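You operate a simulated robot arm through the tools that you are given. There is no shell and no other tool. Be economical: measure what you need, move in short steps, check, and stop when the job is done.

Carry out the task below with a simulated robot arm. There is one attempt and no reset: what you move stays moved.

TASK
Stand the silver die from the top of the beech bench beside the white pleated filter. It goes on the side that lies toward x +1.0, y +0.0 (a direction in the base frame), with about 3 cm between them.
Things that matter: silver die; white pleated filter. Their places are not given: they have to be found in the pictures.

It is judged by the outcome, as a careful person would: the job done as asked, and still so three seconds after it is handed in. It fails if anything else is knocked over, pushed out of place, dropped, spilled or broken.

THE ROBOT
A 7-joint arm with a two-finger parallel gripper, fixed in place. Base frame: the origin is at the foot of the arm, x ahead of it, y to its left, z up; the work surface is at about z = 0. Lengths are in m, angles in rad, forces in N, time in s.
With the tool pointing down near the work surface it reaches from about 0.24 to 0.62 m from the base axis. Its first joint turns from -1.152 to 1.152 rad. Payload 2.6 kg.
Tool frame: the origin (TCP) lies between the finger pads and is the grasp point; the fingertips stand 0.03 m ahead of it; z points along the fingers, y is the line along which they close. The gripper opens to 0.094 m. The fingers are 0.028 m wide and 0.01 m thick; the gripper's body (0.05 by 0.096 m) begins 0.055 m behind the TCP.
Orientation is that of the tool frame in the base frame, as a unit quaternion [x, y, z, w]. With the fingers straight down and closing along the base's y, the tool's x points along the base's -x, its y along +y and its z along -z.

THE INTERFACE
- The arm moves only by the tool apply_moves. Its argument "commands" is a list that holds one entry, the list of rows, each a list of 7 numbers: the shift along the base's x, y, z in m, then the turn, a rotation vector about the base's x, y, z in rad, then the gripper command, from -1 (fully open) to 1 (shut), values between in proportion. In form: [[[x, y, z, ax, ay, az, gripper], ...]]. A call has 1 to 20 rows; each row is the pose to reach, as a shift and turn from the pose commanded when the call began. A row lasts 0.2 s, in which the tool goes at most 0.05 m and 0.15 rad; a call with a longer step from one row to the next is refused whole, and so is a gripper value outside its range. A pose out of reach is approached as far as the arm can. The call stops where the force on the tool passes 40 N (or 10 N more than at its start, if that is more) or the arm is blocked; 0.2 s more then pass. The fingers move at their own pace (about 0.072 m/s each) and stop on an object; they squeeze with about 23 N. The grip force told is the motor's: it shows also when the fingers shut on nothing. Time passes only in rows, and 0.2 s behind the last, so rows that repeat a pose let the fingers close. It gives the time, the measured TCP pose, the force on the tool (base axes), the opening and the grip force at its end, in the units of the frame above (readings bear some noise).
- Cameras (640 x 400 px; columns grow to the right, rows downward): "scene" is fixed at [0.0393, 0.4422, 0.5512]; the picture's right is [-0.69, -0.73, 0.00], its down [-0.50, 0.48, -0.72] and it looks along [0.52, -0.50, -0.69] (base axes); focal length 316 px, centre (320, 200). "wrist" rides on the gripper at [-0.037, 0, -0.058] in the tool frame; the picture's right is [0.00, -1.00, 0.00], its down [0.97, 0.00, -0.24] and it looks along [0.24, 0.00, 0.97] (tool axes); focal length 218 px, centre (320, 200).
- get_image(camera): a new picture of that camera. No time passes.
- locate(camera, pixels): for up to 12 pixels [column, row] of the newest picture of that camera ("zoom" is the newest enlarged one), the place [x, y, z] in the base frame of the surface seen there, good to about 0.003 m. No time passes.
- inspect(camera, box): a new picture of the part [left, top, right, bottom] of that camera's present view, enlarged. No time passes.
- finish_job(): hands the job in; it is judged then, once.

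Work in short steps. Measure before you move; look again where a grasp or a placing could have gone wrong, and mend it. You have 60 turns and 26 pictures in all, the two below and enlarged ones among them. Open the gripper and draw the arm clear of the work before you hand the job in, unless the task says otherwise; then end with one line.

The tools are called after "Request:" as a command line: name --argument value ..., lists and objects as JSON in quotes. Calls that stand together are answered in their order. apply_moves: Moves the arm, as the interface text tells. Its arguments: {"type":"object","properties":{"commands":{"type":"array","items":{"type":"array","items":{"type":"array","items":{"type":"number"}}}}},"required":["commands"]} The other tools are called the same way: get_image (camera) takes a picture; locate (camera, pixels) gives the place of the surface under pixels of a picture; inspect (camera, box) takes an enlarged picture of a part of a camera's view; finish_job () hands the job in.

At the start:

```text
time_s: 0.0
position: [0.2586, 0.2292, 0.3042]
ee_rot: [0.001, 1.0, 0.0, 0.0]
contact_force: [-0.8, 0.7, -0.2]
width: 0.0939
grasp_force: 0.0
```

scene: 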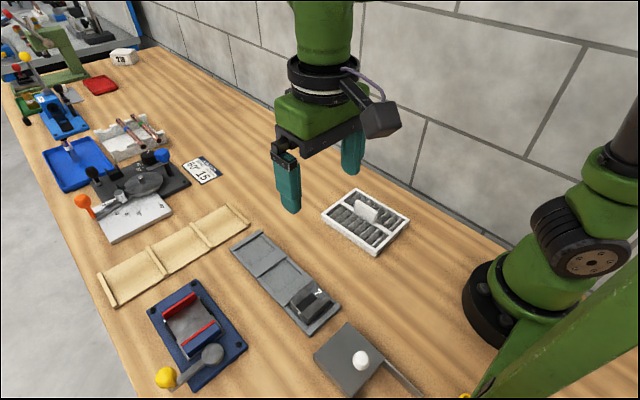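
wrist: 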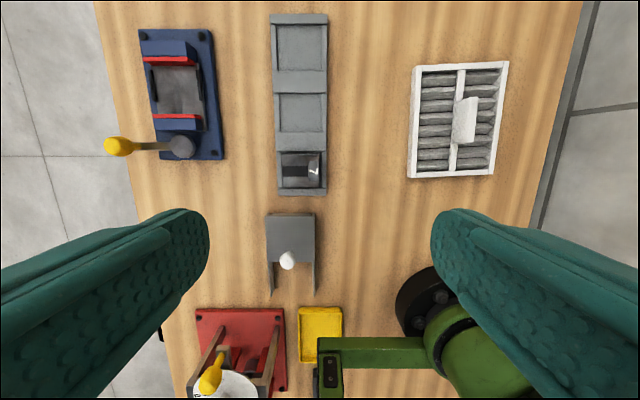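

The white framed pleated object appears at scene (365,220); the die is perhaps the block at (312,303). I'll enlarge both areas.

Request:
inspect --camera "scene" --box '[220, 170, 430, 390]'

Request:
inspect --camera "scene" --box '[0, 20, 260, 240]'

```text
1.82 times, centred on (325, 280) of scene
```

zoom: 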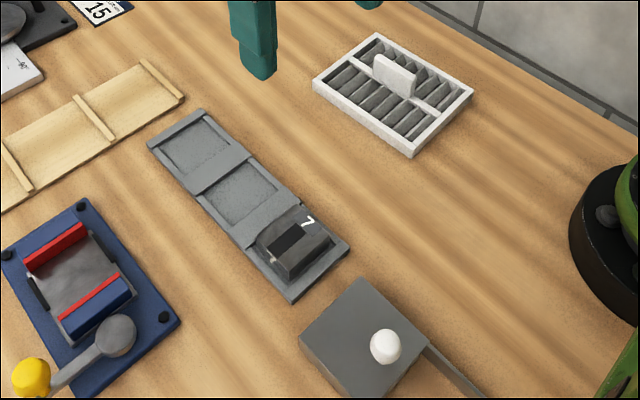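

```text
1.82 times, centred on (130, 130) of scene
```

zoom: 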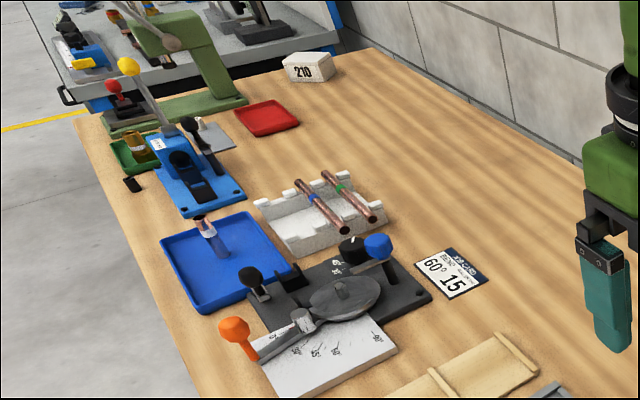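

Request:
inspect --camera "wrist" --box '[240, 130, 360, 210]'

Request:
inspect --camera "scene" --box '[270, 265, 350, 335]'

```text
5.00 times, centred on (300, 170) of wrist
```

zoom: 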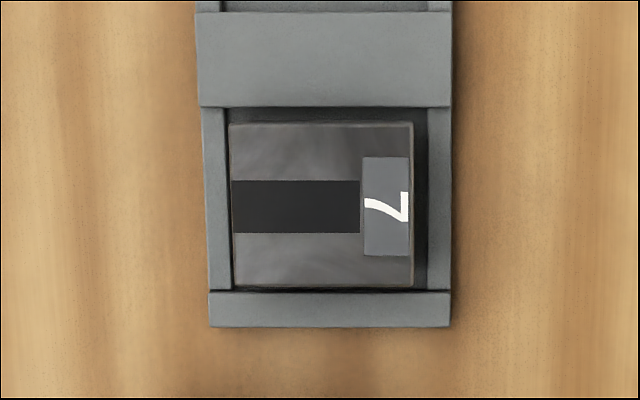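

```text
5.71 times, centred on (310, 300) of scene
```

zoom: 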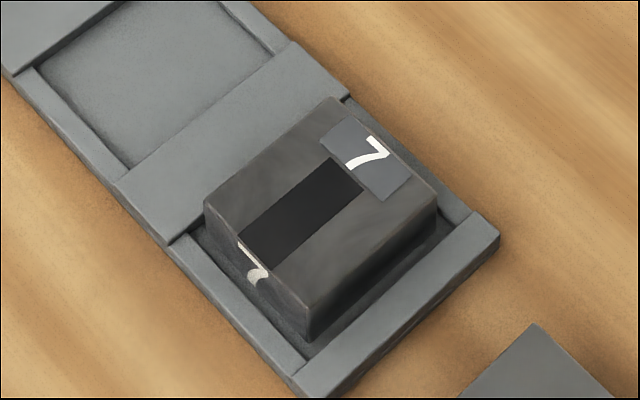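

The block "7" in the rack's near bay looks like a die. I check the blue vise at (195,330) for a rival candidate, and measure the rack and the filter.

Request:
locate --camera "zoom" --pixels '[[208, 200], [335, 102], [434, 195], [308, 308], [302, 205], [270, 240], [309, 338], [440, 235], [420, 275], [250, 160], [480, 320], [140, 60]]'

Request:
inspect --camera "scene" --box '[140, 270, 260, 390]'

Request:
inspect --camera "scene" --box '[310, 180, 420, 260]'

Request:
locate --camera "wrist" --pixels '[[416, 66], [506, 62], [492, 175], [409, 176], [465, 118], [459, 75], [475, 103], [470, 140], [350, 60], [300, 235], [290, 40], [450, 40]]'

```text
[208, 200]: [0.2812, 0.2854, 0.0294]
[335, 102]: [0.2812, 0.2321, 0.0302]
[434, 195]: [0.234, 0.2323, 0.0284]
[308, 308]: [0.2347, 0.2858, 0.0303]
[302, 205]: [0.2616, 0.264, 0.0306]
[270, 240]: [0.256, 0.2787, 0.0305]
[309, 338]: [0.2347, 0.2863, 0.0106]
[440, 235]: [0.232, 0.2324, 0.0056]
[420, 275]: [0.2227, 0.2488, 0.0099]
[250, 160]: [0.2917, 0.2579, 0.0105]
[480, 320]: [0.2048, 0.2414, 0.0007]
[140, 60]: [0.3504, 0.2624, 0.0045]
```

```text
3.33 times, centred on (200, 330) of scene
```

zoom: 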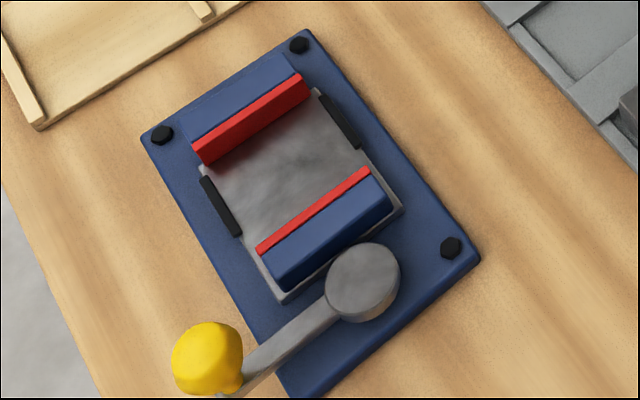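

```text
5.00 times, centred on (365, 220) of scene
```

zoom: 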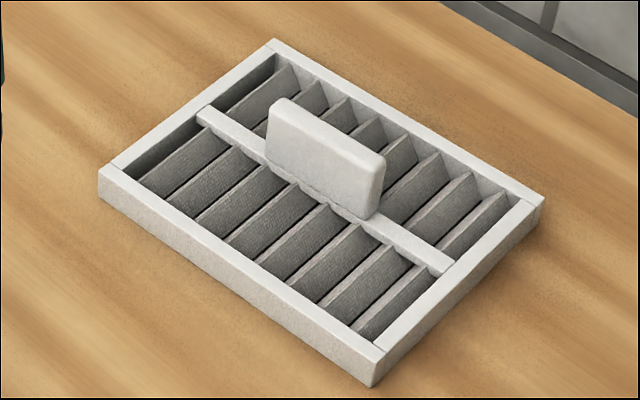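

```text
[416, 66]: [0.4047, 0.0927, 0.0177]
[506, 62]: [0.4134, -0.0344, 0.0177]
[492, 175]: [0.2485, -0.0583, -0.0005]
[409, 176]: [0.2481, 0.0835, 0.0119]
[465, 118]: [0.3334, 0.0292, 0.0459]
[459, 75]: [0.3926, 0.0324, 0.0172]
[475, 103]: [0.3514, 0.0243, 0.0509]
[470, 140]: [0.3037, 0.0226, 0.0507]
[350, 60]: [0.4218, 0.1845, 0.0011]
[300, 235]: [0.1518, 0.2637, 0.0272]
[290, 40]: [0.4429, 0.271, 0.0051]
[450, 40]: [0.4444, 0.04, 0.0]
```

The vise is empty, so the "7" block is the die: x 0.234–0.281, y 0.232–0.286, top z 0.030, with the rack rim at about 0.010. Next I measure the filter's outline in the zoom and the free bench beyond it.

Request:
locate --camera "zoom" --pixels '[[275, 42], [102, 173], [376, 350], [540, 200], [190, 107], [98, 195], [372, 382], [150, 80], [240, 220], [230, 50]]'

Request:
apply_moves --commands '[[[0.0, 0.015, -0.04, 0, 0, 0, -1], [0.0, 0.03, -0.09, 0, 0, 0, -1], [0.0, 0.03, -0.13, 0, 0, 0, -1], [0.0, 0.03, -0.17, 0, 0, 0, -1], [0.0, 0.03, -0.2, 0, 0, 0, -1], [0.0, 0.03, -0.2, 0, 0, 0, -1]]]'

Request:
get_image --camera "wrist"

```text
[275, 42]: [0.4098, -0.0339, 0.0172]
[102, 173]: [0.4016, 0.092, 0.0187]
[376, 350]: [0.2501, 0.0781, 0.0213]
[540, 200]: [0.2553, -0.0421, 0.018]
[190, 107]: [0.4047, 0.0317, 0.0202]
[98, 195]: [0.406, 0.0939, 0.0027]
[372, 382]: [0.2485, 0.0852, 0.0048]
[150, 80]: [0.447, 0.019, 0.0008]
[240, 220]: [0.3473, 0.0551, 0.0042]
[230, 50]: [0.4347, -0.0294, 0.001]
```

```text
refused: row 2 steps farther than a row can; nothing moved
```

```text
17 pictures are left
```

wrist: 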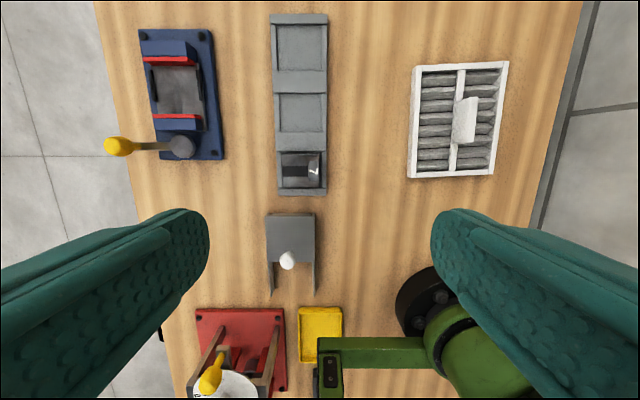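

The filter's +x edge is at x≈0.408, centred on y≈0.028, so the die goes to about (0.4615, 0.028). The move was refused for step size, so I descend in smaller steps.

Request:
apply_moves --commands '[[[0.0, 0.015, -0.04, 0, 0, 0, -1], [0.0, 0.03, -0.08, 0, 0, 0, -1], [0.0, 0.03, -0.12, 0, 0, 0, -1], [0.0, 0.03, -0.16, 0, 0, 0, -1], [0.0, 0.03, -0.2, 0, 0, 0, -1], [0.0, 0.03, -0.2, 0, 0, 0, -1]]]'

Request:
get_image --camera "wrist"

```text
time_s: 1.4
position: [0.2597, 0.2609, 0.1043]
ee_rot: [0.001, 1.0, 0.0, 0.0]
contact_force: [-0.7, 0.1, 0.7]
width: 0.0941
grasp_force: 0.1
```

```text
16 pictures are left
```

wrist: 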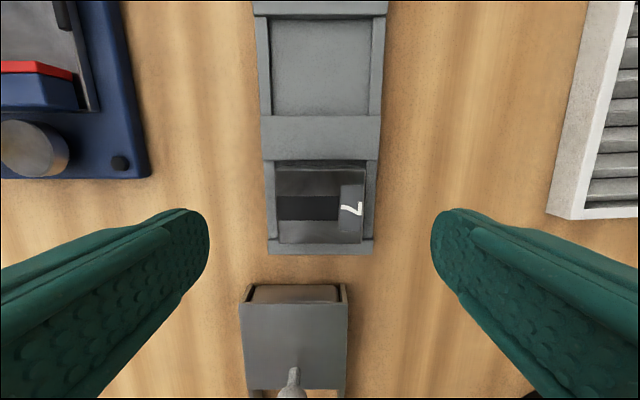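

The die is centred between the fingers; I check its corners, the rack rims, and the neighbour at (297,300).

Request:
locate --camera "wrist" --pixels '[[280, 172], [364, 172], [360, 240], [281, 240], [270, 205], [370, 205], [295, 287], [295, 310], [320, 248], [300, 207]]'

```text
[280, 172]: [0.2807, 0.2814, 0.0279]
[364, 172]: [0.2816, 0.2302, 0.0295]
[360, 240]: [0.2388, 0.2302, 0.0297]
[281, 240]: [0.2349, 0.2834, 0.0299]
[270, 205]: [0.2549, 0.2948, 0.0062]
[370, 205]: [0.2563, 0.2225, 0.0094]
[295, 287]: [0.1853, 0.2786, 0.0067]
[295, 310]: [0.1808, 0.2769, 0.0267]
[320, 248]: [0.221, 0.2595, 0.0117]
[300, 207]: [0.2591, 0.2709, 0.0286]
```

Die centre is about (0.258, 0.258). I lower to TCP z≈0.0435 (tips above the 0.010 rim) and close.

Request:
apply_moves --commands '[[[-0.0015, -0.002, -0.03, 0, 0, 0, -1], [-0.0015, -0.002, -0.05, 0, 0, 0, -1], [-0.0015, -0.002, -0.0605, 0, 0, 0, -1], [-0.0015, -0.002, -0.0605, 0, 0, 0, -0.3], [-0.0015, -0.002, -0.0605, 0, 0, 0, 1], [-0.0015, -0.002, -0.0605, 0, 0, 0, 1], [-0.0015, -0.002, -0.0605, 0, 0, 0, 1], [-0.0015, -0.002, -0.0605, 0, 0, 0, 1], [-0.0015, -0.002, -0.0605, 0, 0, 0, 1]]]'

Request:
inspect --camera "scene" --box '[240, 220, 400, 340]'

```text
time_s: 3.4
position: [0.2588, 0.2577, 0.0433]
ee_rot: [0.0, 1.0, 0.001, 0.0]
contact_force: [-0.2, 0.4, 0.4]
width: 0.0557
grasp_force: 22.9
```

```text
3.33 times, centred on (320, 280) of scene
```

zoom: 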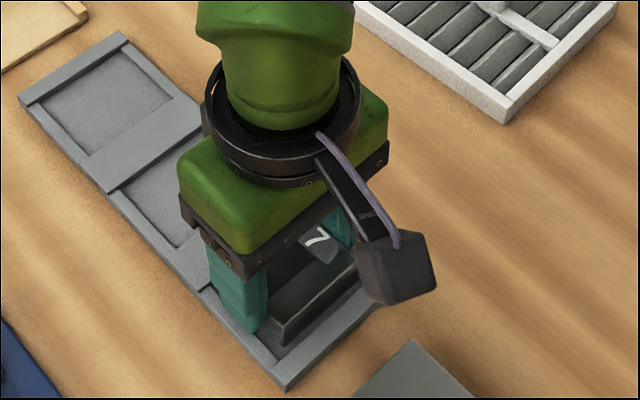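

The fingers stopped at 0.056 m with 22.9 N, so the die is held. I lift it straight up and check.

Request:
apply_moves --commands '[[[0, 0, 0.01, 0, 0, 0, 1], [0, 0, 0.03, 0, 0, 0, 1], [0, 0, 0.06, 0, 0, 0, 1], [0, 0, 0.1, 0, 0, 0, 1], [0, 0, 0.13, 0, 0, 0, 1], [0, 0, 0.13, 0, 0, 0, 1]]]'

Request:
get_image --camera "scene"

Request:
get_image --camera "wrist"

```text
time_s: 4.8
position: [0.2605, 0.2602, 0.1725]
ee_rot: [0.0, 1.0, 0.0, 0.0]
contact_force: [0.1, -0.8, -4.2]
width: 0.0554
grasp_force: 23.2
```

```text
14 pictures are left
```

scene: 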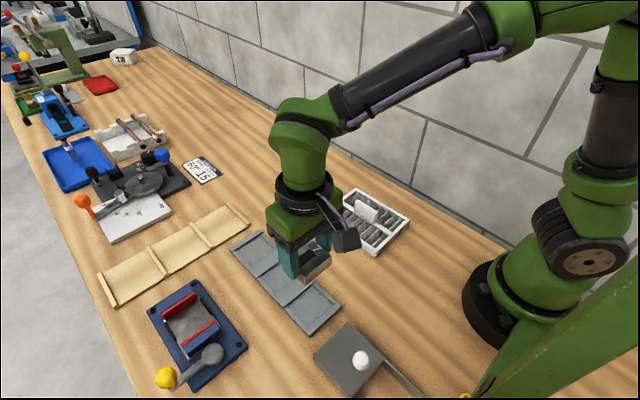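

```text
13 pictures are left
```

wrist: 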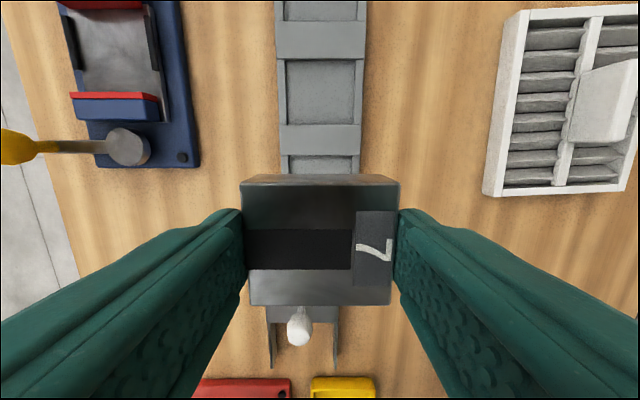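

The die is up and level-looking. I measure its pose in the hand.

Request:
locate --camera "wrist" --pixels '[[247, 190], [395, 190], [387, 300], [256, 300], [320, 178], [320, 192], [300, 250], [300, 298]]'

Request:
inspect --camera "scene" --box '[260, 220, 350, 290]'

```text
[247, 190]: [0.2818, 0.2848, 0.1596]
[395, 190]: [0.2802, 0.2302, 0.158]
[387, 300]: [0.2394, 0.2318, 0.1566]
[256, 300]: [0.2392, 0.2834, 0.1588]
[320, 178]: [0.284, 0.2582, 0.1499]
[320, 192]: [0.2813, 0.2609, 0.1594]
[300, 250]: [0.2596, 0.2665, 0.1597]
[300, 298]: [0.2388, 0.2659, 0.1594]
```

```text
5.71 times, centred on (305, 255) of scene
```

zoom: 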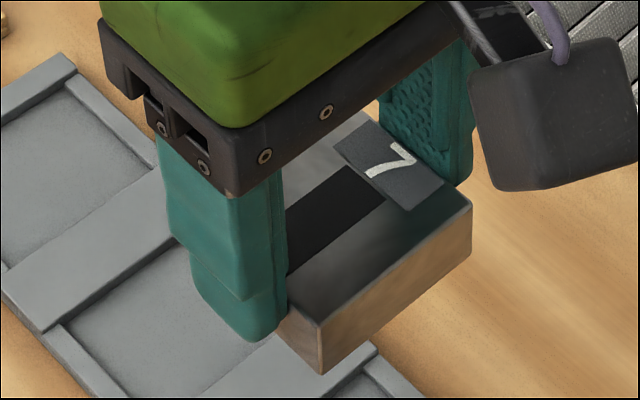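

The die is level, with its top 0.013 below the TCP. I carry it over to the target and turn 0.045 rad to lie parallel with the filter.

Request:
apply_moves --commands '[[[0.025, -0.029, 0, 0, 0, 0.01, 1], [0.05, -0.058, 0, 0, 0, 0.02, 1], [0.075, -0.087, 0, 0, 0, 0.03, 1], [0.1, -0.116, 0, 0, 0, 0.045, 1], [0.125, -0.145, 0, 0, 0, 0.045, 1], [0.15, -0.174, 0, 0, 0, 0.045, 1], [0.175, -0.203, 0, 0, 0, 0.045, 1], [0.201, -0.231, 0, 0, 0, 0.045, 1], [0.201, -0.231, -0.04, 0, 0, 0.045, 1], [0.201, -0.231, -0.07, 0, 0, 0.045, 1], [0.201, -0.231, -0.09, 0, 0, 0.045, 1], [0.201, -0.231, -0.09, 0, 0, 0.045, 1]]]'

Request:
get_image --camera "wrist"

Request:
get_image --camera "scene"

```text
time_s: 7.4
position: [0.459, 0.0255, 0.0842]
ee_rot: [-0.022, 1.0, 0.001, 0.0]
contact_force: [0.9, -0.2, -5.1]
width: 0.0558
grasp_force: 23.6
```

```text
11 pictures are left
```

wrist: 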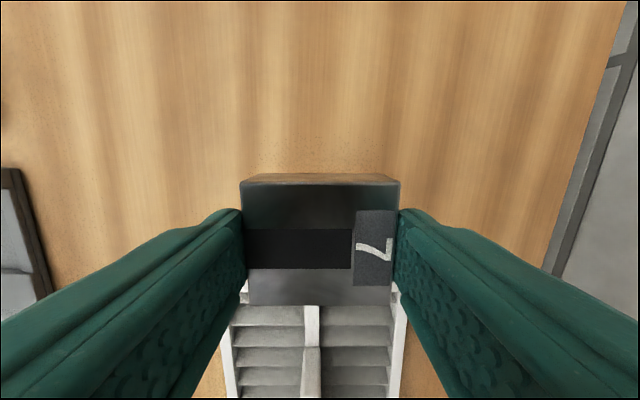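

```text
10 pictures are left
```

scene: 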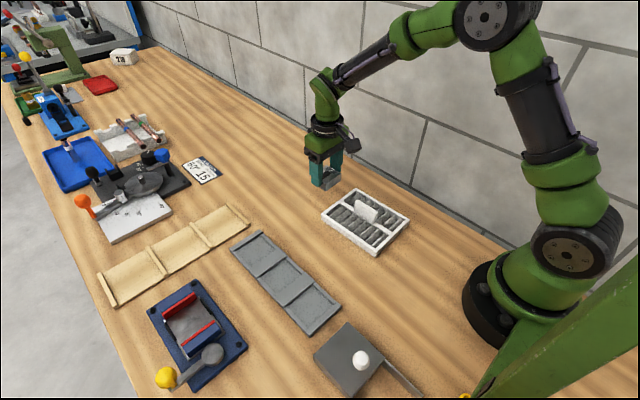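

Request:
locate --camera "wrist" --pixels '[[249, 190], [393, 190], [382, 300], [258, 300], [320, 180]]'

Request:
apply_moves --commands '[[[0.001, 0.002, -0.02, 0, 0, 0, 1], [0.001, 0.002, -0.035, 0, 0, 0, 1], [0.001, 0.002, -0.04, 0, 0, 0, 1], [0.001, 0.002, -0.04, 0, 0, 0, 1]]]'

```text
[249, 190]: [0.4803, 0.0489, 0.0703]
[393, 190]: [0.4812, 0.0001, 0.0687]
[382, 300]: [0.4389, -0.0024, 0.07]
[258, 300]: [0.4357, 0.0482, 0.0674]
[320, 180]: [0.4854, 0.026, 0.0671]
```

```text
time_s: 8.4
position: [0.4605, 0.0291, 0.0438]
ee_rot: [-0.022, 1.0, 0.0, 0.0]
contact_force: [0.5, -0.8, -4.8]
width: 0.0562
grasp_force: 22.5
```

TCP is at z 0.044 with no contact yet and the die rear face at about x 0.438. I lower by millimetres and watch the force.

Request:
apply_moves --commands '[[[0, 0, -0.002, 0, 0, 0, 1], [0, 0, -0.0035, 0, 0, 0, 1], [0, 0, -0.0035, 0, 0, 0, 1]]]'

Request:
inspect --camera "scene" --box '[290, 130, 420, 260]'

```text
time_s: 9.2
position: [0.4594, 0.0282, 0.0398]
ee_rot: [-0.022, 1.0, 0.001, 0.0]
contact_force: [0.8, -0.1, -4.5]
width: 0.0561
grasp_force: 22.9
```

```text
3.08 times, centred on (355, 195) of scene
```

zoom: 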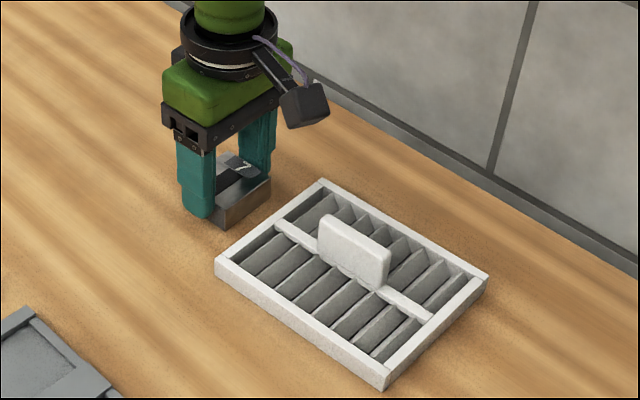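

Still no contact; I go down by single millimetres.

Request:
apply_moves --commands '[[[0, 0, -0.001, 0, 0, 0, 1], [0, 0, -0.0015, 0, 0, 0, 1], [0, 0, -0.0015, 0, 0, 0, 1]]]'

Request:
apply_moves --commands '[[[0, 0, -0.001, 0, 0, 0, 1], [0, 0, -0.001, 0, 0, 0, 1]]]'

```text
time_s: 10.0
position: [0.4597, 0.0284, 0.0385]
ee_rot: [-0.022, 1.0, -0.001, 0.0]
contact_force: [-2.2, 0.0, 1.9]
width: 0.0557
grasp_force: 23.4
```

```text
time_s: 10.6
position: [0.4603, 0.0288, 0.0394]
ee_rot: [-0.023, 1.0, 0.001, 0.001]
contact_force: [-3.1, 2.1, 12.0]
width: 0.0559
grasp_force: 23.0
```

Force z rose to +12 N, so the die is on the bench. I ease off 1 mm, open slowly, and rise straight up.

Request:
apply_moves --commands '[[[0, 0, 0.001, 0, 0, 0, 1], [0, 0, 0.001, 0, 0, 0, -0.3], [0, 0, 0.001, 0, 0, 0, -0.8], [0, 0, 0.001, 0, 0, 0, -1], [0, 0, 0.001, 0, 0, 0, -1], [0, 0, 0.02, 0, 0, 0, -1], [0, 0, 0.05, 0, 0, 0, -1], [0, 0, 0.09, 0, 0, 0, -1], [0, 0, 0.13, 0, 0, 0, -1], [0, 0, 0.16, 0, 0, 0, -1], [0, 0, 0.16, 0, 0, 0, -1]]]'

Request:
get_image --camera "wrist"

Request:
inspect --camera "scene" --box '[290, 130, 420, 260]'

```text
time_s: 13.0
position: [0.4615, 0.0291, 0.197]
ee_rot: [-0.023, 1.0, -0.001, -0.001]
contact_force: [-0.9, 1.0, 0.2]
width: 0.0942
grasp_force: 0.0
```

```text
8 pictures are left
```

wrist: 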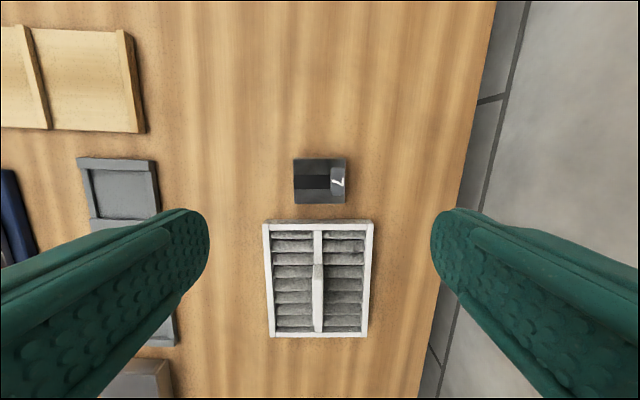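

```text
3.08 times, centred on (355, 195) of scene
```

zoom: 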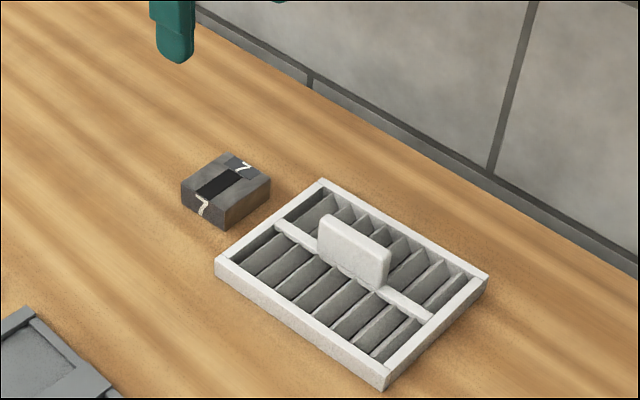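

The die stands flat. I verify the gap.

Request:
locate --camera "zoom" --pixels '[[182, 185], [228, 153], [268, 181], [224, 208], [224, 226], [268, 196], [270, 230], [322, 182], [218, 260]]'

Request:
locate --camera "wrist" --pixels '[[297, 201], [343, 201], [297, 162], [343, 162], [290, 223], [350, 222]]'

```text
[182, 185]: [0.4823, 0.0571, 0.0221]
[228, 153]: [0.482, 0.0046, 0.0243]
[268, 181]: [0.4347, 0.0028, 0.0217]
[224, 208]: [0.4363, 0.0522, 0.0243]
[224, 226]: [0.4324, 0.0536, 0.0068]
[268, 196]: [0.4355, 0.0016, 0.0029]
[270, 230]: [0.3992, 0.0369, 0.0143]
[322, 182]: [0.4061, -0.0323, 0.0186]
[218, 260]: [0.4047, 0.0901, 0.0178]
```

```text
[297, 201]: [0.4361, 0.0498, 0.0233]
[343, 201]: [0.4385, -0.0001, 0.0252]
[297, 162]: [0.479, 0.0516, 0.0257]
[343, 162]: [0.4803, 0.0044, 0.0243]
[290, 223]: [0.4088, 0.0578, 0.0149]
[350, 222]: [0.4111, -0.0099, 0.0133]
```

The die's near face is at x≈0.436 and the filter's edge at x≈0.408, so the gap is about 2.8 cm. The die is centred on the filter and standing flat, the gripper is open and the arm is clear, so I hand in.

Request:
finish_job

```text
The job is handed in.
```

The silver die (the block marked 7) now stands flat on the bench on the +x side of the white pleated filter, with a measured gap of about 2.8 cm, and nothing else was disturbed in the pictures I took.
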